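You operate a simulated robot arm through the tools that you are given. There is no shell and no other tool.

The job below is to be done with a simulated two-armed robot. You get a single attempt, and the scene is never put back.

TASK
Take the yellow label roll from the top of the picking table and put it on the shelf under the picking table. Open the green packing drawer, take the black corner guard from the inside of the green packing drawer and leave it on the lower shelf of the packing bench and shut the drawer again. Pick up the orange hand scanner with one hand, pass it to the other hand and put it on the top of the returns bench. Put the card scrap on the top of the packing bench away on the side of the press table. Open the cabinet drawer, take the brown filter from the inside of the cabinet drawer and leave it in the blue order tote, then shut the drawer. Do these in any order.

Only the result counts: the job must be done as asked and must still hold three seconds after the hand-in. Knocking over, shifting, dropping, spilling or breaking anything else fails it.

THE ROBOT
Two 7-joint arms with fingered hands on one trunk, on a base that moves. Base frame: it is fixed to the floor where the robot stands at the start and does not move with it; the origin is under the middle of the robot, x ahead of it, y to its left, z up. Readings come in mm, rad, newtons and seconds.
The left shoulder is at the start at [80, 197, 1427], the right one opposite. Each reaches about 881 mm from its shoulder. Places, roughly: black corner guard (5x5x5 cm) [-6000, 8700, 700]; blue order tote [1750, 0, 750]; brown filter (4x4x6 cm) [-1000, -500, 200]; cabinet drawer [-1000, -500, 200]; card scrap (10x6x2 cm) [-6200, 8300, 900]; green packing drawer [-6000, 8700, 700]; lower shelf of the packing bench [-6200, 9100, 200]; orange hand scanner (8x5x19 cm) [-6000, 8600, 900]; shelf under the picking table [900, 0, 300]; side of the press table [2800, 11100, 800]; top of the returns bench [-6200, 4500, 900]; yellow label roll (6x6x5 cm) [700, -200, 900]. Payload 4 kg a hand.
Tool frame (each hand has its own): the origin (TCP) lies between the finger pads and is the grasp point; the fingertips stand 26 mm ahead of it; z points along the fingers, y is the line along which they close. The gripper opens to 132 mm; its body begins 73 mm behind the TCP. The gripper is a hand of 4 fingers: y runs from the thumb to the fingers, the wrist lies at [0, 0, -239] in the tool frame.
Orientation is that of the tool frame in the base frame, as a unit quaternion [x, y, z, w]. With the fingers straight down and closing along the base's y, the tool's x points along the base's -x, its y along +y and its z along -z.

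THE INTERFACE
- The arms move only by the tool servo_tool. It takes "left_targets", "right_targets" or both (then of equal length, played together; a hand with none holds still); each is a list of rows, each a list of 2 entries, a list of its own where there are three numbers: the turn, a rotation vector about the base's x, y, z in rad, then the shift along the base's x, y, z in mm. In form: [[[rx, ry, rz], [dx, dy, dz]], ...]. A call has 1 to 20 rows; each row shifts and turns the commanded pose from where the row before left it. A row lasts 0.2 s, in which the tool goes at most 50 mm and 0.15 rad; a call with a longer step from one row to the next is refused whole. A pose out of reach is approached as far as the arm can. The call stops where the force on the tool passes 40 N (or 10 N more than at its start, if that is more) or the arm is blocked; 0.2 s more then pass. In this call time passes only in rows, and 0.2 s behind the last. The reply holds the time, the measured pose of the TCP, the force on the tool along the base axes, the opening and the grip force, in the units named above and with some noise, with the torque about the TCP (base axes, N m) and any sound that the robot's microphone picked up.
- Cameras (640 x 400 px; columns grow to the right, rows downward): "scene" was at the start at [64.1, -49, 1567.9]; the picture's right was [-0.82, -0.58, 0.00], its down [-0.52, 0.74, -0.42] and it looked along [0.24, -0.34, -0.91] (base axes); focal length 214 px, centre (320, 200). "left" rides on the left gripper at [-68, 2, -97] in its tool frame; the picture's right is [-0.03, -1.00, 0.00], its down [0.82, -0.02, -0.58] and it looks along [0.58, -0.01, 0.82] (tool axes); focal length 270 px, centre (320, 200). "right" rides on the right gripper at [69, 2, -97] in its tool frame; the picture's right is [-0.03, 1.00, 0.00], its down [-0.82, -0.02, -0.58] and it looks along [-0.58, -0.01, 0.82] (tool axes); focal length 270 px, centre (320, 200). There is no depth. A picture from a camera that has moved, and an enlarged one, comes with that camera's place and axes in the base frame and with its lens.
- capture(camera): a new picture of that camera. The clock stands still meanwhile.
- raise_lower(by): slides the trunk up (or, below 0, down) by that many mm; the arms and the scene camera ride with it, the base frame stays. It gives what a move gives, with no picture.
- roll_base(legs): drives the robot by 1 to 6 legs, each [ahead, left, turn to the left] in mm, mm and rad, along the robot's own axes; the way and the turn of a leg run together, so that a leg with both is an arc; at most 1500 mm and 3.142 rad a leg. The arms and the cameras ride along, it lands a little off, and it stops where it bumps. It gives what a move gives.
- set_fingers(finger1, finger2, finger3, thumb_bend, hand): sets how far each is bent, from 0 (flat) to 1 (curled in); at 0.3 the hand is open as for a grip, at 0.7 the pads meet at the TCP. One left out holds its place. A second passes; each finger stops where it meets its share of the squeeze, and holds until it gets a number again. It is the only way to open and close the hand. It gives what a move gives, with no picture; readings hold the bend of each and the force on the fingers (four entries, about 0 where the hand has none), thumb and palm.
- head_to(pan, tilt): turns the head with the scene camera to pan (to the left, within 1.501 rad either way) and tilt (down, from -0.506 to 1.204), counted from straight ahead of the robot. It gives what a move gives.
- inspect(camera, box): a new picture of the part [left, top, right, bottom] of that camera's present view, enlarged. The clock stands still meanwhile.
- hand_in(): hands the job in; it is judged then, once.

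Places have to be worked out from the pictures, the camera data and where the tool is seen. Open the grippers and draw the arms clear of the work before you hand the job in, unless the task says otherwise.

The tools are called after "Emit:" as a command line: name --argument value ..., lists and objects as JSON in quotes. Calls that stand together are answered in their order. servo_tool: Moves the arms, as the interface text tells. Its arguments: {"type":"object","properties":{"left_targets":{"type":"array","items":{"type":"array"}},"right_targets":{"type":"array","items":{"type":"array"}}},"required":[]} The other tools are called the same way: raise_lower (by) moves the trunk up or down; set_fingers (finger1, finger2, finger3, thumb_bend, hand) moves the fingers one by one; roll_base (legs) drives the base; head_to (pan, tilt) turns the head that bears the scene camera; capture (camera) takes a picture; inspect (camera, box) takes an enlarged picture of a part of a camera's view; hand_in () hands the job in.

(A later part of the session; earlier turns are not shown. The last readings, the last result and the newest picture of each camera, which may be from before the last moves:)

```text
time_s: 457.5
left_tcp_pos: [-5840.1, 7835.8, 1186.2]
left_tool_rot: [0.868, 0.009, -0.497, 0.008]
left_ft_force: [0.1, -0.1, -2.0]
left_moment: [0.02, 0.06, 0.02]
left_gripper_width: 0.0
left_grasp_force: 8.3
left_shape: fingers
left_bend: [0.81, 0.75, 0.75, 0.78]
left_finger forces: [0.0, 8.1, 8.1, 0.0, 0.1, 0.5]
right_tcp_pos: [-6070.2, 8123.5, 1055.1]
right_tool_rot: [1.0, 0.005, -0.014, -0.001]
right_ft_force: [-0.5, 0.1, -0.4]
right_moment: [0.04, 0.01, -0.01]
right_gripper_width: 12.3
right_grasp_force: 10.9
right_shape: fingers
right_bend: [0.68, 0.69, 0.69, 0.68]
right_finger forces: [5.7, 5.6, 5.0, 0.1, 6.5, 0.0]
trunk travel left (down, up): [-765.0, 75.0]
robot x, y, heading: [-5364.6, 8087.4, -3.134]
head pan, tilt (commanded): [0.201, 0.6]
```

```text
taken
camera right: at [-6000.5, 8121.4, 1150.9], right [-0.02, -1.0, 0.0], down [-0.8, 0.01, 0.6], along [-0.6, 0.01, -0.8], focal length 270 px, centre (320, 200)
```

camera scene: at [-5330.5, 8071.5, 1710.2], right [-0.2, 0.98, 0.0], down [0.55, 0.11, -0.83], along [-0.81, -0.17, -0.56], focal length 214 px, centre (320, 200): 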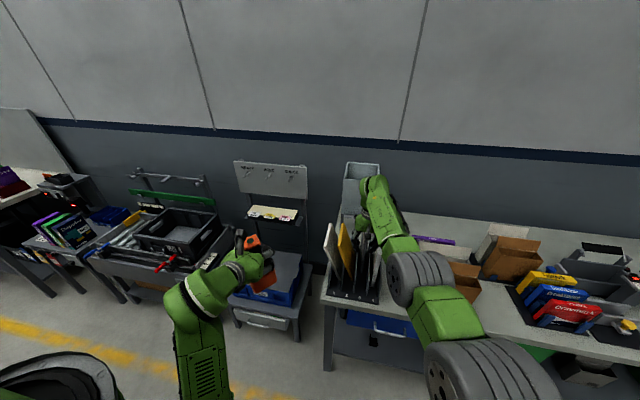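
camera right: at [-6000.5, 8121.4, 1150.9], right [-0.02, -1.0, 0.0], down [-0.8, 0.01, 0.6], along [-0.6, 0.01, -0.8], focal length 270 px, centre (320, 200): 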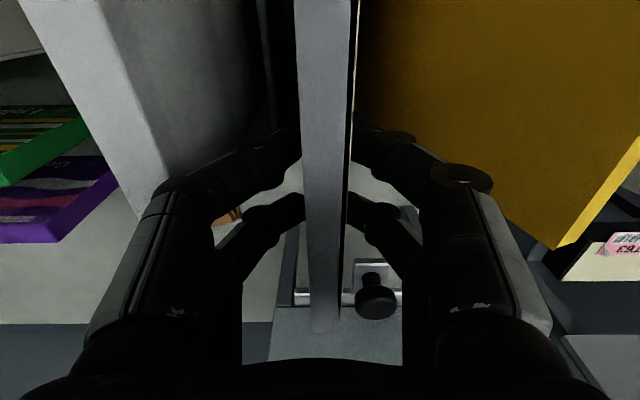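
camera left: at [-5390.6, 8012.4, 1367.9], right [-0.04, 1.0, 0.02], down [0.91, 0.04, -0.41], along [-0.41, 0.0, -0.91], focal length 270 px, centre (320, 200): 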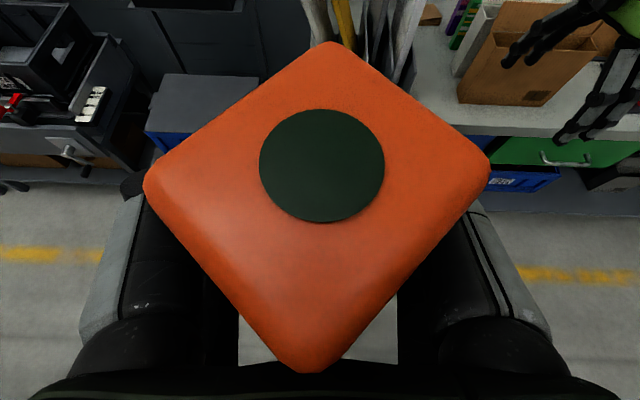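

Board 3 is pinched with 5–6 N per digit. I lift it 4 mm, bring it forward 54 mm, and set it down.

Emit:
servo_tool --right_targets '[[[0, 0, 0], [0, 0, 4]], [[0, 0, 0], [14, 0, 0]], [[0, 0, 0], [14, 0, 0]], [[0, 0, 0], [14, 0, 0]], [[0, 0, 0], [12, 0, 0]], [[0, 0, 0], [0, 0, -4]]]'

Emit:
capture --camera "right"

Emit:
inspect --camera "scene" --box '[310, 190, 410, 310]'

```text
time_s: 458.9
left_tcp_pos: [-5840.1, 7835.0, 1186.3]
left_tool_rot: [0.868, 0.008, -0.496, 0.008]
left_ft_force: [0.1, 0.6, -1.6]
left_moment: [0.04, 0.02, 0.01]
left_gripper_width: 0.0
left_grasp_force: 8.0
left_shape: fingers
left_bend: [0.81, 0.75, 0.75, 0.78]
left_finger forces: [0.0, 8.2, 8.0, 0.1, 0.0, 0.5]
right_tcp_pos: [-6017.5, 8121.5, 1055.6]
right_tool_rot: [1.0, 0.005, -0.014, 0.0]
right_ft_force: [0.1, 0.3, -0.9]
right_moment: [-0.02, -0.01, 0.04]
right_gripper_width: 12.4
right_grasp_force: 11.2
right_shape: fingers
right_bend: [0.68, 0.69, 0.69, 0.69]
right_finger forces: [5.6, 5.5, 5.1, 0.0, 6.2, 0.1]
trunk travel left (down, up): [-765.0, 75.0]
robot x, y, heading: [-5368.2, 8095.7, -3.134]
head pan, tilt (commanded): [0.201, 0.6]
```

```text
taken
camera right: at [-5946.9, 8120.7, 1151.6], right [-0.01, -1.0, 0.0], down [-0.8, 0.01, 0.6], along [-0.6, 0.01, -0.8], focal length 270 px, centre (320, 200)
```

right: 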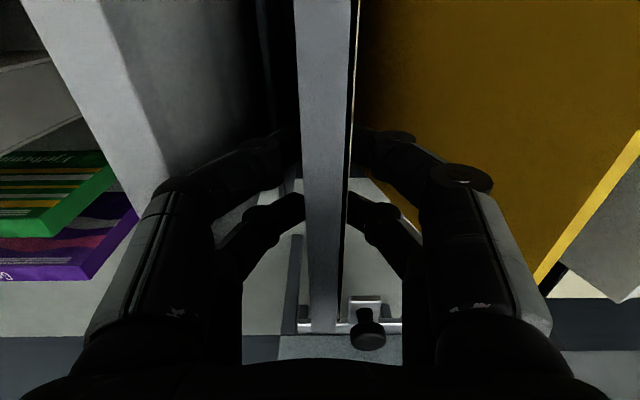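

```text
3.33 times, centred on (360, 250) of scene
camera zoom: at [-5485.3, 8073.7, 1636.9], right [-0.2, 0.98, 0.0], down [0.55, 0.11, -0.82], along [-0.81, -0.17, -0.57], focal length 715 px, centre (187, 33)
```

zoom: 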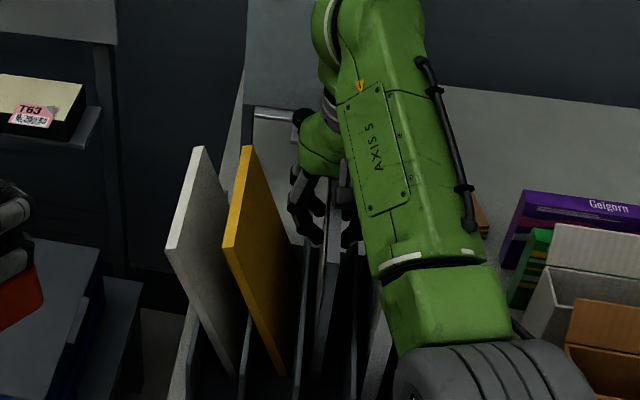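

Board 3 moved forward with the hand. I lower in 2 mm steps until its foot is supported.

Emit:
servo_tool --right_targets '[[[0, 0, 0], [0, 0, -2]]]'

Emit:
servo_tool --right_targets '[[[0, 0, 0], [0, 0, -2]]]'

Emit:
servo_tool --right_targets '[[[0, 0, 0], [0, 0, -2]]]'

```text
time_s: 459.3
left_tcp_pos: [-5840.2, 7836.2, 1185.6]
left_tool_rot: [0.868, 0.008, -0.496, 0.008]
left_ft_force: [1.1, -0.2, -1.8]
left_moment: [-0.02, 0.04, -0.01]
left_gripper_width: 0.0
left_grasp_force: 8.3
left_shape: fingers
left_bend: [0.81, 0.75, 0.75, 0.78]
left_finger forces: [0.1, 8.1, 8.0, 0.1, 0.0, 0.5]
right_tcp_pos: [-6016.2, 8121.6, 1056.0]
right_tool_rot: [1.0, 0.005, -0.015, 0.0]
right_ft_force: [0.5, -0.9, 0.9]
right_moment: [0.0, -0.06, -0.01]
right_gripper_width: 12.5
right_grasp_force: 11.6
right_shape: fingers
right_bend: [0.69, 0.69, 0.69, 0.69]
right_finger forces: [6.1, 5.5, 5.1, 0.0, 6.6, 0.0]
trunk travel left (down, up): [-765.0, 75.0]
robot x, y, heading: [-5363.4, 8089.6, -3.14]
head pan, tilt (commanded): [0.201, 0.6]
```

```text
time_s: 459.7
left_tcp_pos: [-5839.3, 7836.1, 1187.6]
left_tool_rot: [0.868, 0.01, -0.497, 0.009]
left_ft_force: [0.0, 0.5, -2.1]
left_moment: [-0.01, 0.02, -0.01]
left_gripper_width: 0.3
left_grasp_force: 7.9
left_shape: fingers
left_bend: [0.81, 0.75, 0.75, 0.78]
left_finger forces: [0.1, 8.1, 8.1, 0.0, 0.0, 0.5]
right_tcp_pos: [-6016.3, 8123.2, 1052.5]
right_tool_rot: [1.0, 0.005, -0.015, 0.0]
right_ft_force: [-1.5, -0.4, 4.9]
right_moment: [0.0, -0.04, -0.01]
right_gripper_width: 12.3
right_grasp_force: 13.1
right_shape: fingers
right_bend: [0.69, 0.69, 0.69, 0.69]
right_finger forces: [6.5, 6.0, 5.2, 0.1, 7.6, 0.0]
trunk travel left (down, up): [-765.0, 75.0]
robot x, y, heading: [-5365.4, 8090.3, -3.14]
head pan, tilt (commanded): [0.201, 0.6]
```

```text
time_s: 460.1
left_tcp_pos: [-5839.5, 7835.7, 1187.6]
left_tool_rot: [0.868, 0.009, -0.497, 0.008]
left_ft_force: [-0.3, 0.2, -1.9]
left_moment: [-0.03, 0.03, -0.02]
left_gripper_width: 0.0
left_grasp_force: 8.6
left_shape: fingers
left_bend: [0.81, 0.75, 0.75, 0.78]
left_finger forces: [0.0, 8.1, 8.1, 0.0, 0.0, 0.5]
right_tcp_pos: [-6016.2, 8122.7, 1053.1]
right_tool_rot: [1.0, 0.006, -0.017, 0.001]
right_ft_force: [-3.3, 0.6, 12.5]
right_moment: [0.01, -0.02, 0.02]
right_gripper_width: 12.0
right_grasp_force: 13.8
right_shape: fingers
right_bend: [0.7, 0.7, 0.7, 0.69]
right_finger forces: [7.3, 6.5, 5.8, 0.1, 8.8, 0.0]
trunk travel left (down, up): [-765.0, 75.0]
robot x, y, heading: [-5364.6, 8085.3, -3.138]
head pan, tilt (commanded): [0.201, 0.6]
```

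Its foot rests firmly now. I relieve the press and open the digits slightly, then raise and look.

Emit:
servo_tool --right_targets '[[[0, 0, 0], [0, 0, 3]]]'

Emit:
set_fingers --hand "right" --finger1 0.6 --finger2 0.6 --finger3 0.6 --thumb_bend 0.6

Emit:
raise_lower --by 72

Emit:
capture --camera "right"

```text
time_s: 460.5
left_tcp_pos: [-5839.4, 7836.8, 1186.3]
left_tool_rot: [0.868, 0.009, -0.496, 0.008]
left_ft_force: [-0.3, 0.9, -2.8]
left_moment: [0.01, 0.07, 0.0]
left_gripper_width: 0.0
left_grasp_force: 8.4
left_shape: fingers
left_bend: [0.81, 0.75, 0.75, 0.78]
left_finger forces: [0.0, 8.1, 8.1, 0.1, 0.0, 0.6]
right_tcp_pos: [-6016.2, 8121.6, 1053.7]
right_tool_rot: [1.0, 0.005, -0.014, 0.0]
right_ft_force: [-2.0, 0.0, 10.2]
right_moment: [-0.01, -0.06, 0.03]
right_gripper_width: 12.0
right_grasp_force: 13.5
right_shape: fingers
right_bend: [0.7, 0.7, 0.7, 0.69]
right_finger forces: [7.1, 6.5, 5.6, 0.1, 8.4, 0.0]
trunk travel left (down, up): [-765.0, 75.0]
robot x, y, heading: [-5366.2, 8093.5, -3.138]
head pan, tilt (commanded): [0.201, 0.6]
```

```text
time_s: 461.5
left_tcp_pos: [-5840.7, 7836.6, 1186.1]
left_tool_rot: [0.868, 0.009, -0.496, 0.008]
left_ft_force: [-0.1, 0.8, -1.0]
left_moment: [0.0, 0.04, 0.02]
left_gripper_width: 0.0
left_grasp_force: 8.3
left_shape: fingers
left_bend: [0.81, 0.75, 0.75, 0.78]
left_finger forces: [0.1, 8.2, 8.1, 0.1, 0.0, 0.4]
right_tcp_pos: [-6017.3, 8123.3, 1052.2]
right_tool_rot: [1.0, 0.005, -0.015, 0.001]
right_ft_force: [-0.2, 0.6, 0.4]
right_moment: [0.02, 0.01, -0.02]
right_gripper_width: 31.9
right_grasp_force: 0.1
right_shape: fingers
right_bend: [0.6, 0.6, 0.6, 0.6]
right_finger forces: [0.0, 0.1, 0.0, 0.0, 0.1, 0.1]
trunk travel left (down, up): [-765.0, 75.0]
robot x, y, heading: [-5364.2, 8090.3, -3.145]
head pan, tilt (commanded): [0.201, 0.6]
```

```text
time_s: 462.6
left_tcp_pos: [-5841.2, 7836.7, 1258.7]
left_tool_rot: [0.868, 0.009, -0.496, 0.008]
left_ft_force: [-0.7, 0.6, -1.7]
left_moment: [-0.01, 0.02, 0.01]
left_gripper_width: 0.2
left_grasp_force: 8.6
left_shape: fingers
left_bend: [0.81, 0.75, 0.75, 0.78]
left_finger forces: [0.0, 8.1, 8.0, 0.0, 0.1, 0.5]
right_tcp_pos: [-6017.8, 8121.8, 1123.7]
right_tool_rot: [1.0, 0.006, -0.015, 0.0]
right_ft_force: [-0.6, -0.1, -0.8]
right_moment: [0.01, 0.03, -0.02]
right_gripper_width: 32.0
right_grasp_force: 0.1
right_shape: fingers
right_bend: [0.6, 0.6, 0.6, 0.6]
right_finger forces: [0.0, 0.1, 0.0, 0.1, 0.1, 0.0]
trunk travel left (down, up): [-837.0, 3.0]
robot x, y, heading: [-5368.9, 8089.5, -3.141]
head pan, tilt (commanded): [0.201, 0.6]
```

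```text
taken
camera right: at [-5947.1, 8120.5, 1219.4], right [-0.02, -1.0, 0.0], down [-0.8, 0.01, 0.6], along [-0.6, 0.01, -0.8], focal length 270 px, centre (320, 200)
```

right: 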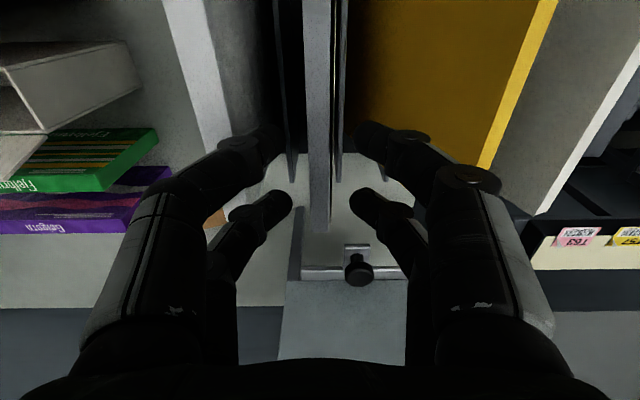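

Board 3 stands upright in place. Now board 2 (yellow): I open a bit wider and shift left 104 mm so the hand straddles its leaning top.

Emit:
set_fingers --hand "right" --finger1 0.54 --finger2 0.54 --finger3 0.5 --thumb_bend 0.5

Emit:
roll_base --legs '[[0, 100, 0]]'

Emit:
capture --camera "right"

```text
time_s: 463.6
left_tcp_pos: [-5840.3, 7836.0, 1258.9]
left_tool_rot: [0.868, 0.009, -0.496, 0.008]
left_ft_force: [0.3, 0.2, -2.4]
left_moment: [0.0, 0.01, 0.0]
left_gripper_width: 0.0
left_grasp_force: 8.1
left_shape: fingers
left_bend: [0.81, 0.75, 0.75, 0.78]
left_finger forces: [0.1, 8.1, 8.0, 0.0, 0.0, 0.4]
right_tcp_pos: [-6017.1, 8123.3, 1124.6]
right_tool_rot: [1.0, 0.005, -0.014, 0.0]
right_ft_force: [0.2, -0.3, 0.8]
right_moment: [0.0, 0.02, -0.02]
right_gripper_width: 58.5
right_grasp_force: 0.2
right_shape: fingers
right_bend: [0.54, 0.54, 0.5, 0.5]
right_finger forces: [0.0, 0.1, 0.1, 0.1, 0.0, 0.0]
trunk travel left (down, up): [-837.0, 3.0]
robot x, y, heading: [-5367.6, 8090.6, -3.14]
head pan, tilt (commanded): [0.201, 0.6]
```

```text
time_s: 464.8
left_tcp_pos: [-5840.2, 7746.0, 1261.2]
left_tool_rot: [0.868, 0.006, -0.496, 0.012]
left_ft_force: [0.2, 1.1, -1.9]
left_moment: [-0.02, 0.03, 0.06]
left_gripper_width: 0.0
left_grasp_force: 8.4
left_shape: fingers
left_bend: [0.81, 0.75, 0.75, 0.78]
left_finger forces: [0.0, 8.0, 8.2, 0.0, 0.0, 0.4]
right_tcp_pos: [-6017.7, 8033.1, 1124.1]
right_tool_rot: [1.0, 0.004, -0.014, 0.005]
right_ft_force: [0.4, 0.7, -1.0]
right_moment: [-0.08, 0.03, 0.01]
right_gripper_width: 58.8
right_grasp_force: 0.0
right_shape: fingers
right_bend: [0.54, 0.54, 0.5, 0.5]
right_finger forces: [0.0, 0.0, 0.1, 0.0, 0.0, 0.1]
trunk travel left (down, up): [-837.0, 3.0]
robot x, y, heading: [-5368.0, 7995.6, -3.142]
head pan, tilt (commanded): [0.201, 0.6]
```

```text
taken
camera right: at [-5947.0, 8031.7, 1219.2], right [-0.02, -1.0, 0.01], down [-0.8, 0.02, 0.6], along [-0.6, 0.0, -0.8], focal length 270 px, centre (320, 200)
```

right: 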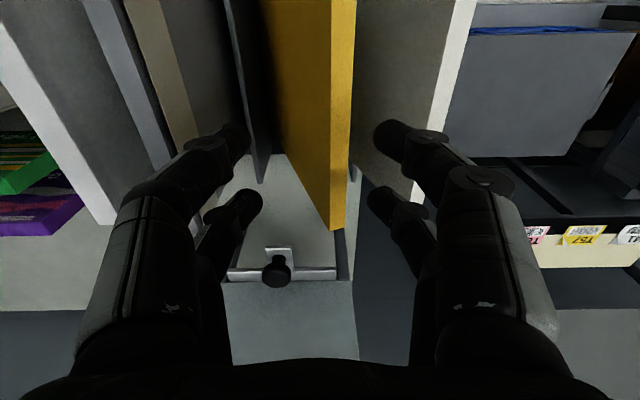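

The yellow board's top edge lies between the digits (y≈8018). I shift 4 mm and lower 70 mm around it.

Emit:
servo_tool --right_targets '[[[0, 0, 0], [0, -4, 0]]]'

Emit:
raise_lower --by -70

Emit:
capture --camera "right"

```text
time_s: 465.2
left_tcp_pos: [-5839.6, 7732.9, 1257.8]
left_tool_rot: [0.868, 0.011, -0.496, 0.007]
left_ft_force: [0.1, 0.1, -2.5]
left_moment: [0.01, 0.09, -0.03]
left_gripper_width: 0.0
left_grasp_force: 8.2
left_shape: fingers
left_bend: [0.81, 0.75, 0.75, 0.78]
left_finger forces: [0.0, 8.1, 8.0, 0.0, 0.0, 0.5]
right_tcp_pos: [-6016.9, 8015.9, 1124.3]
right_tool_rot: [1.0, 0.005, -0.013, -0.002]
right_ft_force: [-0.8, -0.8, -0.1]
right_moment: [0.0, 0.01, 0.02]
right_gripper_width: 58.6
right_grasp_force: 0.0
right_shape: fingers
right_bend: [0.54, 0.54, 0.5, 0.5]
right_finger forces: [0.0, 0.0, 0.0, 0.1, 0.1, 0.1]
trunk travel left (down, up): [-837.0, 3.0]
robot x, y, heading: [-5368.1, 7995.1, -3.141]
head pan, tilt (commanded): [0.201, 0.6]
```

```text
time_s: 466.3
left_tcp_pos: [-5839.0, 7740.4, 1190.7]
left_tool_rot: [0.868, 0.008, -0.497, 0.009]
left_ft_force: [0.9, -0.7, -2.8]
left_moment: [0.0, 0.02, -0.03]
left_gripper_width: 0.1
left_grasp_force: 8.2
left_shape: fingers
left_bend: [0.81, 0.75, 0.75, 0.78]
left_finger forces: [0.1, 8.0, 8.0, 0.0, 0.0, 0.6]
right_tcp_pos: [-6017.6, 8024.7, 1054.8]
right_tool_rot: [1.0, 0.004, -0.014, 0.0]
right_ft_force: [-1.0, 18.0, 8.0]
right_moment: [-0.2, 0.01, -0.04]
right_gripper_width: 46.3
right_grasp_force: 9.6
right_shape: fingers
right_bend: [0.59, 0.59, 0.5, 0.5]
right_finger forces: [9.7, 9.8, 0.0, 0.0, 0.1, 0.1]
trunk travel left (down, up): [-767.0, 73.0]
robot x, y, heading: [-5371.0, 7993.2, -3.137]
head pan, tilt (commanded): [0.201, 0.6]
```

```text
taken
camera right: at [-5946.4, 8022.3, 1150.0], right [-0.02, -1.0, 0.0], down [-0.8, 0.01, 0.6], along [-0.6, 0.01, -0.8], focal length 270 px, centre (320, 200)
```

right: 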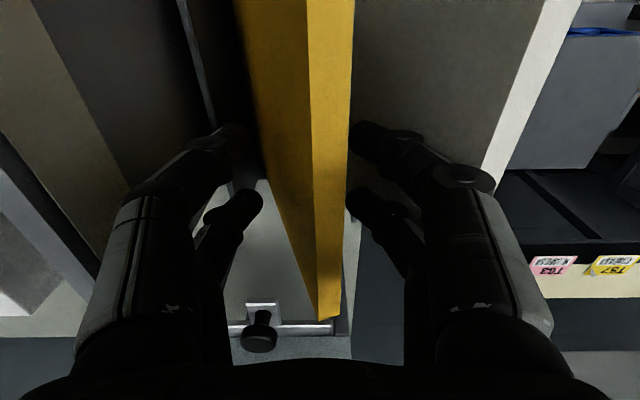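

Finger1/2 are between boards 1 and 2, touching board 1 lightly. I move +y to bring the yellow board upright with them.

Emit:
servo_tool --right_targets '[[[0, 0, 0], [0, 8, 0]], [[0, 0, 0], [0, 8, 0]], [[0, 0, 0], [0, 8, 0]]]'

Emit:
capture --camera "right"

```text
time_s: 467.1
left_tcp_pos: [-5840.7, 7736.5, 1188.4]
left_tool_rot: [0.868, 0.009, -0.497, 0.008]
left_ft_force: [0.0, -0.5, -1.9]
left_moment: [-0.01, 0.04, 0.0]
left_gripper_width: 0.4
left_grasp_force: 8.6
left_shape: fingers
left_bend: [0.81, 0.75, 0.75, 0.78]
left_finger forces: [0.0, 8.0, 7.8, 0.1, 0.0, 0.5]
right_tcp_pos: [-6016.7, 8042.8, 1052.9]
right_tool_rot: [1.0, 0.005, -0.013, 0.0]
right_ft_force: [0.0, 0.4, 0.1]
right_moment: [0.03, 0.02, 0.03]
right_gripper_width: 58.8
right_grasp_force: 0.2
right_shape: fingers
right_bend: [0.54, 0.54, 0.5, 0.5]
right_finger forces: [0.0, 0.1, 0.0, 0.0, 0.0, 0.1]
trunk travel left (down, up): [-767.0, 73.0]
robot x, y, heading: [-5367.6, 7992.3, -3.142]
head pan, tilt (commanded): [0.201, 0.6]
```

```text
taken
camera right: at [-5946.4, 8041.0, 1149.7], right [-0.01, -1.0, 0.0], down [-0.8, 0.01, 0.6], along [-0.6, 0.01, -0.8], focal length 270 px, centre (320, 200)
```

right: 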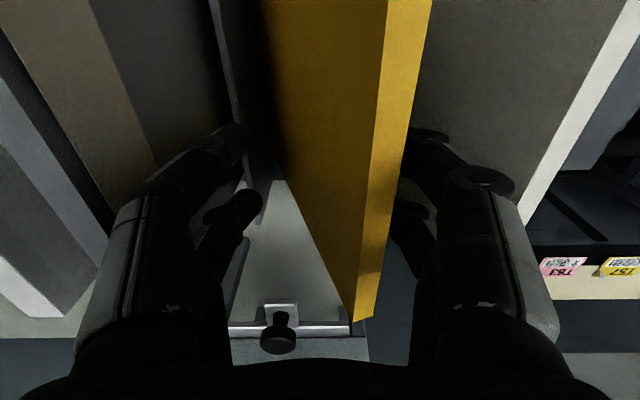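

The board still leans over finger1/2. I continue +y in small steps, watching the force.

Emit:
servo_tool --right_targets '[[[0, 0, 0], [0, 8, 0]], [[0, 0, 0], [0, 8, 0]], [[0, 0, 0], [0, 8, 0]]]'

Emit:
capture --camera "right"

Emit:
inspect --camera "scene" --box '[300, 180, 420, 320]'

```text
time_s: 467.9
left_tcp_pos: [-5840.6, 7738.0, 1188.9]
left_tool_rot: [0.868, 0.008, -0.496, 0.008]
left_ft_force: [-0.5, 0.6, -2.8]
left_moment: [0.03, 0.02, 0.03]
left_gripper_width: 0.1
left_grasp_force: 8.5
left_shape: fingers
left_bend: [0.81, 0.75, 0.75, 0.78]
left_finger forces: [0.1, 7.9, 7.9, 0.0, 0.0, 0.5]
right_tcp_pos: [-6018.2, 8068.4, 1055.1]
right_tool_rot: [1.0, 0.005, -0.014, 0.001]
right_ft_force: [-0.1, 1.0, -0.2]
right_moment: [0.0, 0.0, -0.03]
right_gripper_width: 58.7
right_grasp_force: 0.1
right_shape: fingers
right_bend: [0.54, 0.54, 0.5, 0.5]
right_finger forces: [0.1, 0.0, 0.0, 0.0, 0.0, 0.1]
trunk travel left (down, up): [-767.0, 73.0]
robot x, y, heading: [-5366.6, 7989.6, -3.137]
head pan, tilt (commanded): [0.201, 0.6]
```

```text
taken
camera right: at [-5947.6, 8067.0, 1150.0], right [-0.02, -1.0, 0.0], down [-0.8, 0.01, 0.6], along [-0.6, 0.01, -0.8], focal length 270 px, centre (320, 200)
```

right: 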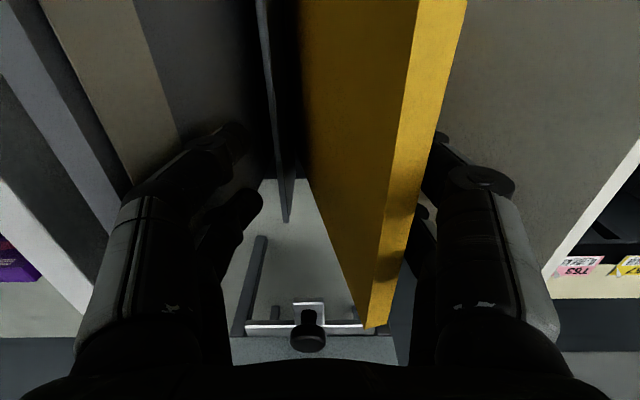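

```text
2.86 times, centred on (360, 250) of scene
camera zoom: at [-5485.1, 7975.6, 1638.9], right [-0.2, 0.98, 0.0], down [0.55, 0.11, -0.82], along [-0.81, -0.17, -0.57], focal length 613 px, centre (206, 57)
```

zoom: 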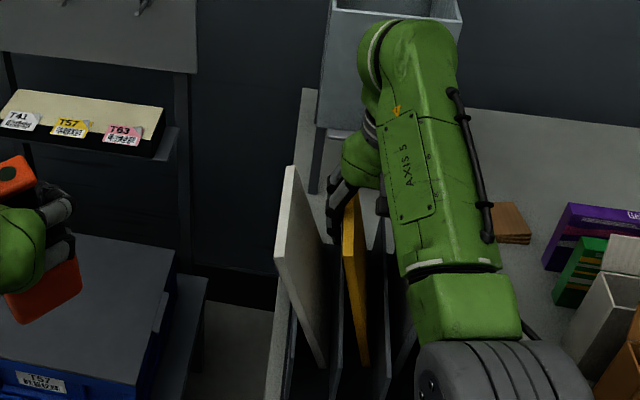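

The hand is now at the board's proper y (≈8068). I close thumb and finger3 to the centre first, then finger1/2, to straighten and pinch the yellow board.

Emit:
set_fingers --hand "right" --finger3 0.67 --thumb_bend 0.67

Emit:
set_fingers --hand "right" --finger1 0.72 --finger2 0.72

Emit:
capture --camera "right"

Emit:
inspect --camera "scene" --box '[300, 180, 420, 320]'

```text
time_s: 468.9
left_tcp_pos: [-5840.0, 7737.4, 1189.1]
left_tool_rot: [0.868, 0.009, -0.496, 0.008]
left_ft_force: [0.1, 0.0, -2.2]
left_moment: [-0.01, 0.04, 0.02]
left_gripper_width: 0.0
left_grasp_force: 8.2
left_shape: fingers
left_bend: [0.81, 0.75, 0.75, 0.78]
left_finger forces: [0.1, 7.9, 7.9, 0.0, 0.0, 0.6]
right_tcp_pos: [-6018.4, 8068.7, 1054.3]
right_tool_rot: [1.0, 0.004, -0.014, 0.0]
right_ft_force: [0.4, -0.3, 0.6]
right_moment: [-0.05, -0.02, 0.02]
right_gripper_width: 31.2
right_grasp_force: 0.0
right_shape: fingers
right_bend: [0.54, 0.54, 0.67, 0.67]
right_finger forces: [0.0, 0.0, 0.0, 0.0, 0.0, 0.0]
trunk travel left (down, up): [-767.0, 73.0]
robot x, y, heading: [-5365.3, 7992.0, -3.135]
head pan, tilt (commanded): [0.201, 0.6]
```

```text
time_s: 469.9
left_tcp_pos: [-5840.4, 7738.1, 1187.9]
left_tool_rot: [0.868, 0.008, -0.496, 0.008]
left_ft_force: [0.4, -0.1, -1.6]
left_moment: [0.0, 0.04, -0.01]
left_gripper_width: 0.1
left_grasp_force: 7.9
left_shape: fingers
left_bend: [0.81, 0.75, 0.75, 0.78]
left_finger forces: [0.1, 8.0, 7.9, 0.0, 0.0, 0.5]
right_tcp_pos: [-6017.6, 8068.4, 1055.1]
right_tool_rot: [1.0, 0.005, -0.015, 0.001]
right_ft_force: [0.3, 0.4, -0.1]
right_moment: [0.02, 0.01, -0.01]
right_gripper_width: 13.0
right_grasp_force: 6.3
right_shape: fingers
right_bend: [0.7, 0.7, 0.64, 0.66]
right_finger forces: [3.1, 3.0, 2.8, 0.1, 3.6, 0.0]
trunk travel left (down, up): [-767.0, 73.0]
robot x, y, heading: [-5364.4, 7990.7, -3.142]
head pan, tilt (commanded): [0.201, 0.6]
```

```text
taken
camera right: at [-5947.4, 8066.4, 1150.1], right [-0.02, -1.0, 0.0], down [-0.8, 0.01, 0.6], along [-0.6, 0.01, -0.8], focal length 270 px, centre (320, 200)
```

right: 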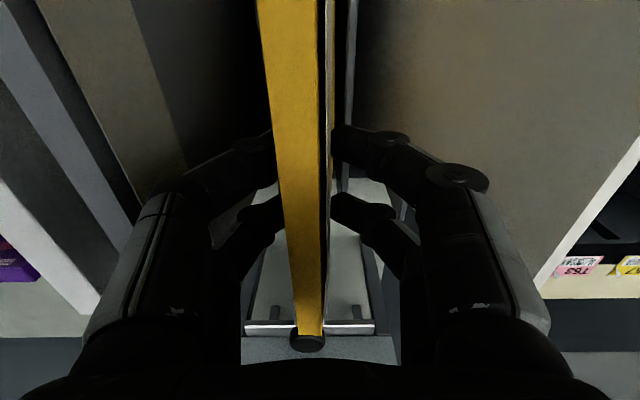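

```text
2.86 times, centred on (360, 250) of scene
camera zoom: at [-5485.0, 7974.9, 1638.9], right [-0.2, 0.98, 0.0], down [0.55, 0.11, -0.82], along [-0.81, -0.17, -0.57], focal length 613 px, centre (206, 57)
```

zoom: 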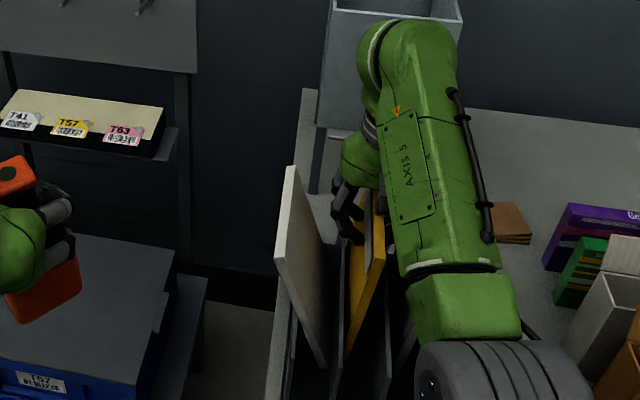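

The yellow board is pinched nearly upright. I firm up the grip, lift it 8 mm so it hangs straight, and set it down again until its foot is supported.

Emit:
set_fingers --hand "right" --finger1 0.75 --finger2 0.75 --finger3 0.72 --thumb_bend 0.72

Emit:
servo_tool --right_targets '[[[0, 0, 0], [0, 1, 4]], [[0, 0, 0], [0, 0, 4]], [[0, 0, 0], [0, 0, 0]], [[0, 0, 0], [0, 0, -4]], [[0, 0, 0], [0, 0, -3]]]'

Emit:
servo_tool --right_targets '[[[0, 0, 0], [0, 0, -2]]]'

Emit:
capture --camera "right"

Emit:
inspect --camera "scene" --box '[300, 180, 420, 320]'

```text
time_s: 470.9
left_tcp_pos: [-5840.4, 7736.7, 1187.5]
left_tool_rot: [0.868, 0.009, -0.496, 0.009]
left_ft_force: [-0.3, 0.2, -1.4]
left_moment: [0.02, 0.04, -0.03]
left_gripper_width: 0.0
left_grasp_force: 8.0
left_shape: fingers
left_bend: [0.81, 0.75, 0.75, 0.78]
left_finger forces: [0.0, 7.9, 8.0, 0.0, 0.0, 0.5]
right_tcp_pos: [-6018.0, 8068.9, 1054.3]
right_tool_rot: [1.0, 0.004, -0.014, 0.001]
right_ft_force: [-0.1, 0.6, 0.5]
right_moment: [0.08, 0.03, 0.0]
right_gripper_width: 11.8
right_grasp_force: 13.5
right_shape: fingers
right_bend: [0.72, 0.72, 0.67, 0.68]
right_finger forces: [7.1, 7.0, 6.4, 0.1, 7.9, 0.1]
trunk travel left (down, up): [-767.0, 73.0]
robot x, y, heading: [-5366.3, 7992.6, -3.138]
head pan, tilt (commanded): [0.201, 0.6]
```

```text
time_s: 472.1
left_tcp_pos: [-5840.0, 7737.2, 1188.1]
left_tool_rot: [0.868, 0.008, -0.496, 0.007]
left_ft_force: [0.1, 0.7, -1.9]
left_moment: [-0.03, 0.04, 0.01]
left_gripper_width: 0.0
left_grasp_force: 8.1
left_shape: fingers
left_bend: [0.81, 0.75, 0.75, 0.78]
left_finger forces: [0.0, 7.9, 7.8, 0.1, 0.1, 0.6]
right_tcp_pos: [-6017.8, 8068.4, 1055.9]
right_tool_rot: [1.0, 0.005, -0.014, 0.001]
right_ft_force: [-0.7, -0.3, 0.1]
right_moment: [0.07, -0.02, 0.03]
right_gripper_width: 12.0
right_grasp_force: 14.2
right_shape: fingers
right_bend: [0.72, 0.72, 0.67, 0.68]
right_finger forces: [7.1, 7.0, 6.5, 0.0, 8.1, 0.1]
trunk travel left (down, up): [-767.0, 73.0]
robot x, y, heading: [-5367.5, 7993.2, -3.14]
head pan, tilt (commanded): [0.201, 0.6]
```

```text
time_s: 472.5
left_tcp_pos: [-5840.5, 7737.8, 1188.9]
left_tool_rot: [0.868, 0.008, -0.496, 0.007]
left_ft_force: [-0.3, -0.1, -1.4]
left_moment: [-0.01, 0.03, 0.03]
left_gripper_width: 0.2
left_grasp_force: 8.2
left_shape: fingers
left_bend: [0.81, 0.75, 0.75, 0.78]
left_finger forces: [0.0, 8.0, 7.9, 0.0, 0.1, 0.5]
right_tcp_pos: [-6017.1, 8068.9, 1053.5]
right_tool_rot: [1.0, 0.004, -0.014, -0.001]
right_ft_force: [-0.1, -0.8, 1.3]
right_moment: [0.07, -0.01, 0.0]
right_gripper_width: 12.1
right_grasp_force: 14.5
right_shape: fingers
right_bend: [0.72, 0.72, 0.68, 0.68]
right_finger forces: [7.4, 7.1, 6.4, 0.0, 8.3, 0.1]
trunk travel left (down, up): [-767.0, 73.0]
robot x, y, heading: [-5366.9, 7991.6, -3.138]
head pan, tilt (commanded): [0.201, 0.6]
```

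```text
taken
camera right: at [-5947.2, 8067.1, 1149.2], right [-0.02, -1.0, 0.0], down [-0.8, 0.01, 0.6], along [-0.6, 0.01, -0.8], focal length 270 px, centre (320, 200)
```

right: 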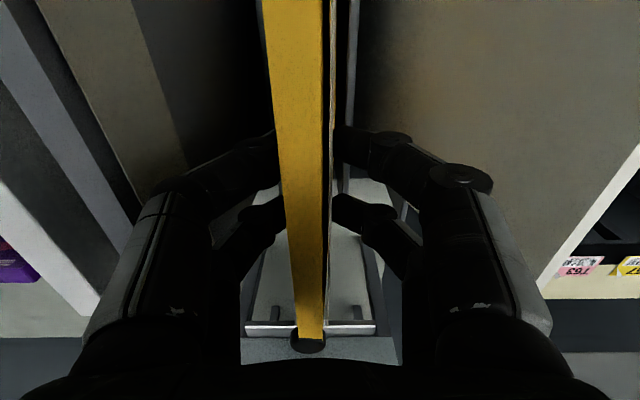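

```text
2.86 times, centred on (360, 250) of scene
camera zoom: at [-5484.9, 7974.9, 1638.9], right [-0.2, 0.98, 0.0], down [0.55, 0.11, -0.82], along [-0.81, -0.17, -0.57], focal length 613 px, centre (206, 57)
```

zoom: 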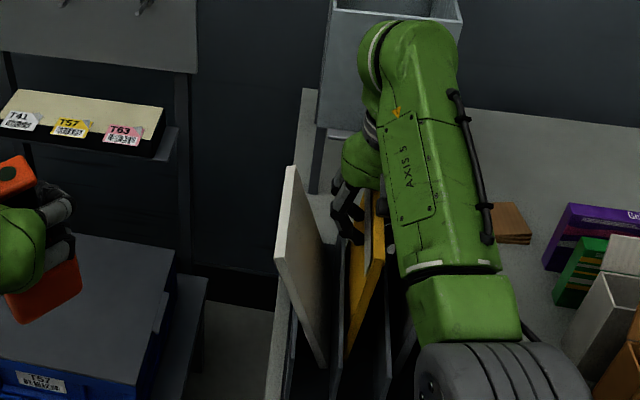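

It seems upright within a few degrees. I press the foot down slightly more and open the digits just a little to see whether it stands.

Emit:
servo_tool --right_targets '[[[0.05, 0, 0], [0, 0, -2]]]'

Emit:
set_fingers --hand "right" --finger1 0.65 --finger2 0.65 --finger3 0.62 --thumb_bend 0.62

Emit:
capture --camera "right"

Emit:
inspect --camera "scene" --box '[300, 180, 420, 320]'

```text
time_s: 472.9
left_tcp_pos: [-5840.0, 7736.3, 1188.5]
left_tool_rot: [0.868, 0.008, -0.497, 0.007]
left_ft_force: [-0.1, 0.0, -1.1]
left_moment: [0.02, 0.02, 0.0]
left_gripper_width: 0.2
left_grasp_force: 8.3
left_shape: fingers
left_bend: [0.81, 0.75, 0.75, 0.78]
left_finger forces: [0.1, 7.9, 7.9, 0.0, 0.0, 0.6]
right_tcp_pos: [-6017.0, 8067.4, 1052.8]
right_tool_rot: [1.0, 0.005, -0.016, -0.027]
right_ft_force: [-1.9, 0.1, 4.5]
right_moment: [0.0, -0.03, 0.05]
right_gripper_width: 11.6
right_grasp_force: 15.6
right_shape: fingers
right_bend: [0.72, 0.72, 0.67, 0.68]
right_finger forces: [8.4, 7.4, 6.6, 0.1, 8.9, 0.1]
trunk travel left (down, up): [-767.0, 73.0]
robot x, y, heading: [-5365.6, 7993.0, -3.136]
head pan, tilt (commanded): [0.201, 0.6]
```

```text
time_s: 473.9
left_tcp_pos: [-5840.6, 7738.1, 1188.8]
left_tool_rot: [0.868, 0.009, -0.497, 0.008]
left_ft_force: [0.7, 1.0, -1.4]
left_moment: [-0.04, 0.04, -0.02]
left_gripper_width: 0.2
left_grasp_force: 8.6
left_shape: fingers
left_bend: [0.81, 0.75, 0.75, 0.78]
left_finger forces: [0.0, 7.9, 7.9, 0.0, 0.1, 0.4]
right_tcp_pos: [-6016.8, 8069.1, 1052.4]
right_tool_rot: [1.0, 0.003, -0.013, -0.026]
right_ft_force: [0.2, 0.2, 0.2]
right_moment: [0.01, -0.03, -0.01]
right_gripper_width: 20.7
right_grasp_force: 0.1
right_shape: fingers
right_bend: [0.65, 0.65, 0.62, 0.62]
right_finger forces: [0.0, 0.1, 0.0, 0.0, 0.0, 0.0]
trunk travel left (down, up): [-767.0, 73.0]
robot x, y, heading: [-5367.0, 7993.5, -3.141]
head pan, tilt (commanded): [0.201, 0.6]
```

```text
taken
camera right: at [-5947.2, 8062.5, 1146.9], right [-0.02, -1.0, -0.05], down [-0.8, -0.02, 0.6], along [-0.6, 0.05, -0.8], focal length 270 px, centre (320, 200)
```

right: 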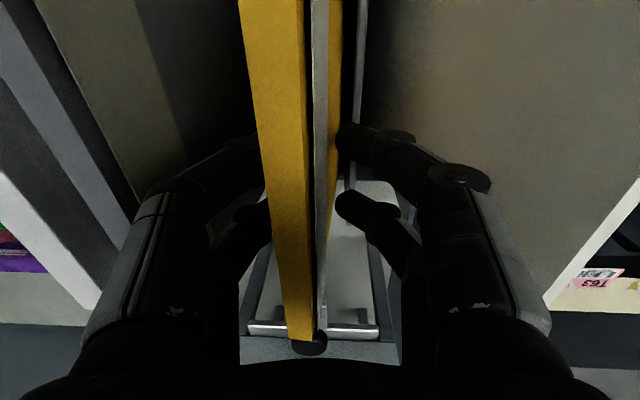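

```text
2.86 times, centred on (360, 250) of scene
camera zoom: at [-5485.1, 7975.0, 1638.9], right [-0.2, 0.98, 0.0], down [0.55, 0.11, -0.82], along [-0.81, -0.17, -0.57], focal length 613 px, centre (206, 57)
```

zoom: 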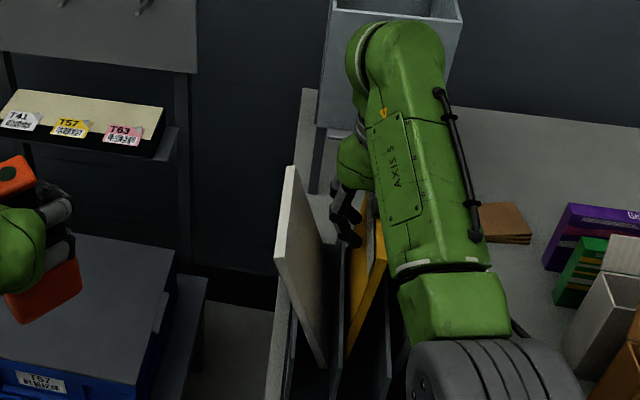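

The yellow board leans a few degrees toward +y. I pinch again, lift it slightly, roll the hand by a further 0.06 rad to make it plumb, and set it down.

Emit:
set_fingers --hand "right" --finger1 0.75 --finger2 0.75 --finger3 0.72 --thumb_bend 0.72

Emit:
servo_tool --right_targets '[[[0, 0, 0], [0, 0, 4]], [[0, 0, 0], [0, 0, 4]], [[0.03, 0, 0], [0, 0, 0]], [[0.03, 0, 0], [0, 0, 0]], [[0, 0, 0], [0, 0, 0]]]'

Emit:
capture --camera "right"

Emit:
inspect --camera "scene" --box '[330, 220, 400, 320]'

```text
time_s: 474.9
left_tcp_pos: [-5840.0, 7736.7, 1188.6]
left_tool_rot: [0.868, 0.009, -0.496, 0.008]
left_ft_force: [-1.2, 0.0, -2.2]
left_moment: [-0.01, 0.07, -0.01]
left_gripper_width: 0.0
left_grasp_force: 8.1
left_shape: fingers
left_bend: [0.81, 0.75, 0.75, 0.78]
left_finger forces: [0.1, 7.9, 7.9, 0.1, 0.0, 0.5]
right_tcp_pos: [-6017.5, 8068.6, 1052.2]
right_tool_rot: [1.0, 0.005, -0.013, -0.025]
right_ft_force: [-0.1, -0.9, -0.4]
right_moment: [0.06, -0.02, 0.03]
right_gripper_width: 12.0
right_grasp_force: 14.4
right_shape: fingers
right_bend: [0.71, 0.72, 0.68, 0.68]
right_finger forces: [7.0, 6.9, 6.2, 0.0, 8.0, 0.0]
trunk travel left (down, up): [-767.0, 73.0]
robot x, y, heading: [-5365.3, 7992.7, -3.141]
head pan, tilt (commanded): [0.201, 0.6]
```

```text
time_s: 476.1
left_tcp_pos: [-5839.9, 7737.7, 1189.1]
left_tool_rot: [0.868, 0.008, -0.496, 0.008]
left_ft_force: [0.6, -0.1, -2.3]
left_moment: [-0.02, 0.03, 0.01]
left_gripper_width: 0.0
left_grasp_force: 7.7
left_shape: fingers
left_bend: [0.81, 0.75, 0.75, 0.78]
left_finger forces: [0.1, 8.0, 7.9, 0.1, 0.0, 0.5]
right_tcp_pos: [-6017.2, 8068.9, 1060.9]
right_tool_rot: [0.998, 0.005, -0.013, -0.056]
right_ft_force: [-0.5, -0.1, -0.1]
right_moment: [0.01, -0.02, 0.03]
right_gripper_width: 12.2
right_grasp_force: 14.2
right_shape: fingers
right_bend: [0.72, 0.72, 0.68, 0.68]
right_finger forces: [7.5, 7.1, 6.6, 0.0, 8.0, 0.0]
trunk travel left (down, up): [-767.0, 73.0]
robot x, y, heading: [-5362.0, 7992.7, -3.142]
head pan, tilt (commanded): [0.201, 0.6]
```

```text
taken
camera right: at [-5947.0, 8057.0, 1154.1], right [-0.02, -0.99, -0.11], down [-0.8, -0.05, 0.6], along [-0.6, 0.1, -0.79], focal length 270 px, centre (320, 200)
```

right: 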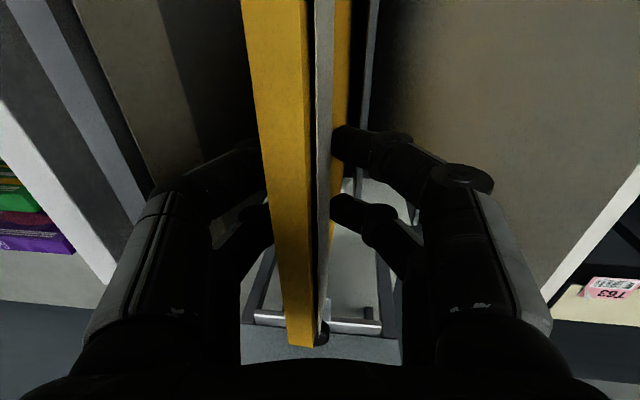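

```text
4.00 times, centred on (365, 270) of scene
camera zoom: at [-5485.0, 7975.0, 1638.9], right [-0.2, 0.98, 0.0], down [0.55, 0.11, -0.82], along [-0.81, -0.17, -0.57], focal length 858 px, centre (140, -80)
```

zoom: 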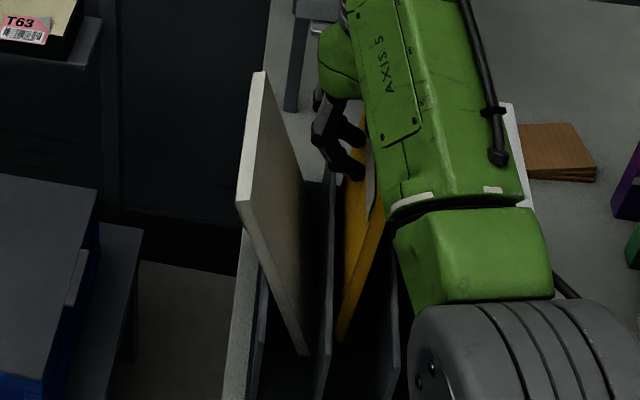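

It still leans about 5° toward +y. I roll the hand another 0.09 rad and check.

Emit:
servo_tool --right_targets '[[[0.045, 0, 0], [0, 0, 0]], [[0.045, 0, 0], [0, 0, 0]], [[0, 0, 0], [0, 0, 0]]]'

Emit:
inspect --camera "scene" --box '[330, 220, 400, 320]'

Emit:
capture --camera "right"

```text
time_s: 476.9
left_tcp_pos: [-5840.8, 7737.9, 1188.8]
left_tool_rot: [0.868, 0.008, -0.496, 0.008]
left_ft_force: [-0.4, 0.0, -1.9]
left_moment: [-0.01, 0.06, 0.0]
left_gripper_width: 0.0
left_grasp_force: 7.9
left_shape: fingers
left_bend: [0.81, 0.75, 0.75, 0.78]
left_finger forces: [0.0, 7.8, 7.9, 0.0, 0.0, 0.6]
right_tcp_pos: [-6016.3, 8070.2, 1059.9]
right_tool_rot: [0.995, 0.006, -0.013, -0.1]
right_ft_force: [0.0, -0.6, -0.2]
right_moment: [0.03, -0.01, -0.01]
right_gripper_width: 11.7
right_grasp_force: 14.5
right_shape: fingers
right_bend: [0.72, 0.72, 0.68, 0.68]
right_finger forces: [7.4, 7.1, 6.6, 0.0, 8.0, 0.0]
trunk travel left (down, up): [-767.0, 73.0]
robot x, y, heading: [-5366.3, 7989.6, -3.137]
head pan, tilt (commanded): [0.201, 0.6]
```

```text
4.00 times, centred on (365, 270) of scene
camera zoom: at [-5485.0, 7975.1, 1638.9], right [-0.2, 0.98, 0.0], down [0.55, 0.11, -0.82], along [-0.81, -0.17, -0.57], focal length 858 px, centre (140, -80)
```

zoom: 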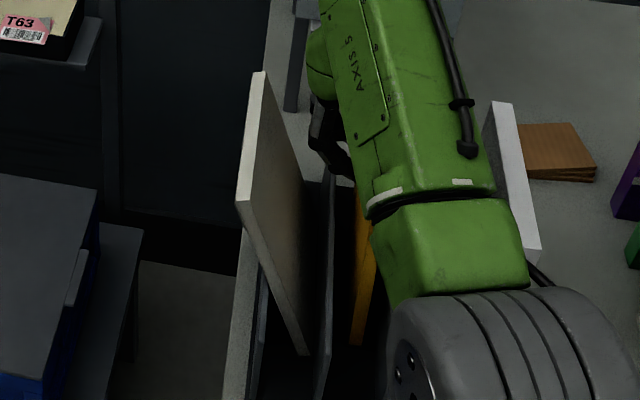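

```text
taken
camera right: at [-5946.9, 8048.6, 1152.5], right [-0.02, -0.98, -0.2], down [-0.8, -0.11, 0.59], along [-0.6, 0.17, -0.78], focal length 270 px, centre (320, 200)
```

right: 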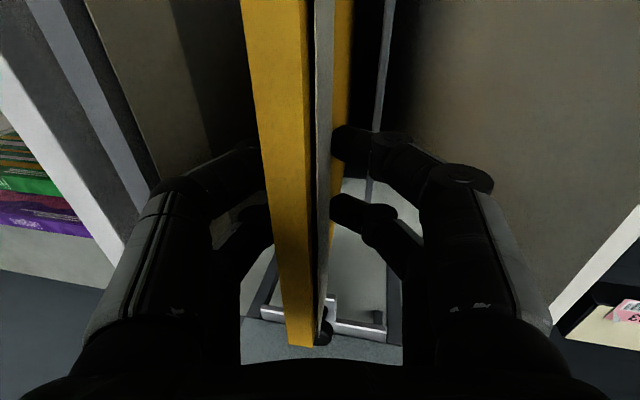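

The yellow board is plumb now. I lower it until its foot is supported, then release gently.

Emit:
servo_tool --right_targets '[[[0, 0, 0], [0, 0, -4]], [[0, 0, 0], [0, 0, -3]]]'

Emit:
servo_tool --right_targets '[[[0, 0, 0], [0, 0, -2]]]'

Emit:
servo_tool --right_targets '[[[0, 0, 0], [0, 0, -2]]]'

```text
time_s: 477.5
left_tcp_pos: [-5840.7, 7738.5, 1188.1]
left_tool_rot: [0.868, 0.009, -0.496, 0.008]
left_ft_force: [0.0, 0.8, -1.4]
left_moment: [-0.03, 0.04, -0.01]
left_gripper_width: 0.3
left_grasp_force: 8.0
left_shape: fingers
left_bend: [0.81, 0.75, 0.75, 0.78]
left_finger forces: [0.0, 8.0, 7.8, 0.1, 0.0, 0.5]
right_tcp_pos: [-6018.0, 8066.7, 1052.2]
right_tool_rot: [0.995, 0.006, -0.013, -0.1]
right_ft_force: [-0.3, 0.7, -0.5]
right_moment: [0.0, -0.03, 0.0]
right_gripper_width: 12.0
right_grasp_force: 14.5
right_shape: fingers
right_bend: [0.72, 0.72, 0.68, 0.68]
right_finger forces: [7.5, 7.1, 6.6, 0.0, 8.0, 0.0]
trunk travel left (down, up): [-767.0, 73.0]
robot x, y, heading: [-5367.2, 7990.8, -3.147]
head pan, tilt (commanded): [0.201, 0.6]
```

```text
time_s: 477.9
left_tcp_pos: [-5839.8, 7736.7, 1188.9]
left_tool_rot: [0.868, 0.009, -0.496, 0.008]
left_ft_force: [0.3, -0.3, -1.1]
left_moment: [0.0, 0.07, -0.02]
left_gripper_width: 0.0
left_grasp_force: 8.0
left_shape: fingers
left_bend: [0.81, 0.75, 0.75, 0.78]
left_finger forces: [0.1, 7.9, 8.0, 0.0, 0.0, 0.4]
right_tcp_pos: [-6017.5, 8067.7, 1049.7]
right_tool_rot: [0.995, 0.007, -0.012, -0.101]
right_ft_force: [0.4, 0.9, -0.1]
right_moment: [0.01, 0.04, 0.01]
right_gripper_width: 12.1
right_grasp_force: 14.7
right_shape: fingers
right_bend: [0.72, 0.72, 0.68, 0.68]
right_finger forces: [7.6, 7.1, 6.6, 0.0, 8.1, 0.0]
trunk travel left (down, up): [-767.0, 73.0]
robot x, y, heading: [-5368.6, 7993.3, -3.14]
head pan, tilt (commanded): [0.201, 0.6]
```

```text
time_s: 478.3
left_tcp_pos: [-5839.8, 7736.9, 1188.5]
left_tool_rot: [0.868, 0.009, -0.496, 0.008]
left_ft_force: [-0.5, -1.2, -2.4]
left_moment: [0.03, 0.04, 0.0]
left_gripper_width: 0.0
left_grasp_force: 7.7
left_shape: fingers
left_bend: [0.81, 0.75, 0.75, 0.78]
left_finger forces: [0.0, 8.0, 7.9, 0.0, 0.1, 0.4]
right_tcp_pos: [-6018.5, 8068.0, 1048.8]
right_tool_rot: [0.995, 0.005, -0.013, -0.1]
right_ft_force: [-0.5, 0.0, 1.3]
right_moment: [-0.02, -0.08, 0.01]
right_gripper_width: 12.1
right_grasp_force: 14.9
right_shape: fingers
right_bend: [0.72, 0.72, 0.68, 0.68]
right_finger forces: [8.0, 7.1, 6.5, 0.0, 8.5, 0.0]
trunk travel left (down, up): [-767.0, 73.0]
robot x, y, heading: [-5366.2, 7993.7, -3.136]
head pan, tilt (commanded): [0.201, 0.6]
```

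Contact is starting; I press 3 mm more and then open the digits slightly.

Emit:
servo_tool --right_targets '[[[0, 0, 0], [0, 0, -3]]]'

Emit:
set_fingers --hand "right" --finger1 0.66 --finger2 0.66 --finger3 0.62 --thumb_bend 0.62

Emit:
inspect --camera "scene" --box '[330, 220, 400, 320]'

Emit:
capture --camera "right"

```text
time_s: 478.7
left_tcp_pos: [-5838.6, 7737.1, 1189.5]
left_tool_rot: [0.867, 0.008, -0.497, 0.008]
left_ft_force: [0.5, -0.1, -1.8]
left_moment: [0.03, 0.04, 0.03]
left_gripper_width: 0.0
left_grasp_force: 8.4
left_shape: fingers
left_bend: [0.81, 0.75, 0.75, 0.78]
left_finger forces: [0.1, 8.0, 7.9, 0.0, 0.1, 0.5]
right_tcp_pos: [-6016.8, 8068.1, 1048.0]
right_tool_rot: [0.995, 0.005, -0.017, -0.101]
right_ft_force: [-3.2, 0.3, 10.9]
right_moment: [0.1, -0.02, 0.0]
right_gripper_width: 11.5
right_grasp_force: 17.3
right_shape: fingers
right_bend: [0.72, 0.72, 0.68, 0.68]
right_finger forces: [8.8, 7.2, 6.9, 0.1, 9.8, 0.1]
trunk travel left (down, up): [-767.0, 73.0]
robot x, y, heading: [-5368.4, 7993.1, -3.145]
head pan, tilt (commanded): [0.201, 0.6]
```

```text
time_s: 479.7
left_tcp_pos: [-5840.9, 7738.2, 1187.8]
left_tool_rot: [0.868, 0.009, -0.496, 0.008]
left_ft_force: [0.4, -0.2, -2.1]
left_moment: [0.02, 0.02, 0.0]
left_gripper_width: 0.1
left_grasp_force: 8.3
left_shape: fingers
left_bend: [0.81, 0.75, 0.75, 0.78]
left_finger forces: [0.1, 7.9, 7.9, 0.0, 0.1, 0.5]
right_tcp_pos: [-6017.4, 8069.3, 1045.1]
right_tool_rot: [0.995, 0.006, -0.013, -0.1]
right_ft_force: [-0.7, 0.7, 0.7]
right_moment: [0.0, 0.02, 0.0]
right_gripper_width: 19.8
right_grasp_force: 0.0
right_shape: fingers
right_bend: [0.66, 0.66, 0.62, 0.62]
right_finger forces: [0.1, 0.0, 0.0, 0.0, 0.1, 0.0]
trunk travel left (down, up): [-767.0, 73.0]
robot x, y, heading: [-5367.7, 7990.3, -3.141]
head pan, tilt (commanded): [0.201, 0.6]
```

```text
4.00 times, centred on (365, 270) of scene
camera zoom: at [-5485.5, 7974.8, 1638.8], right [-0.2, 0.98, 0.0], down [0.55, 0.11, -0.82], along [-0.81, -0.17, -0.57], focal length 858 px, centre (140, -80)
```

zoom: 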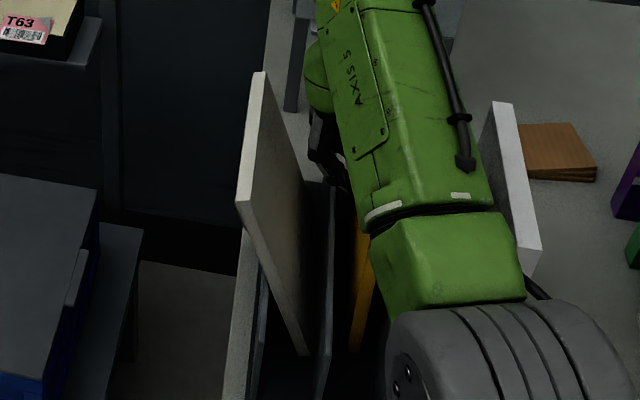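

```text
taken
camera right: at [-5947.2, 8048.5, 1137.9], right [-0.02, -0.98, -0.2], down [-0.8, -0.11, 0.59], along [-0.6, 0.17, -0.78], focal length 270 px, centre (320, 200)
```

right: 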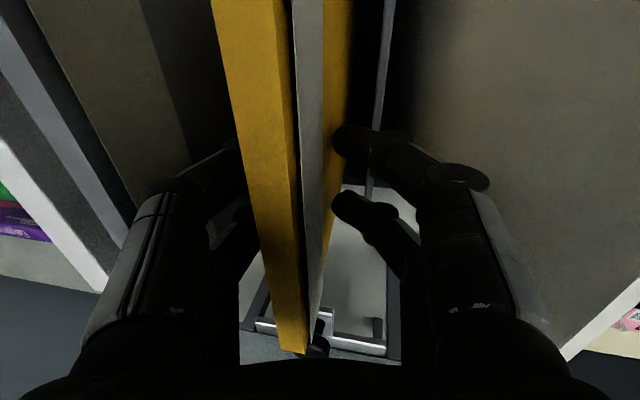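

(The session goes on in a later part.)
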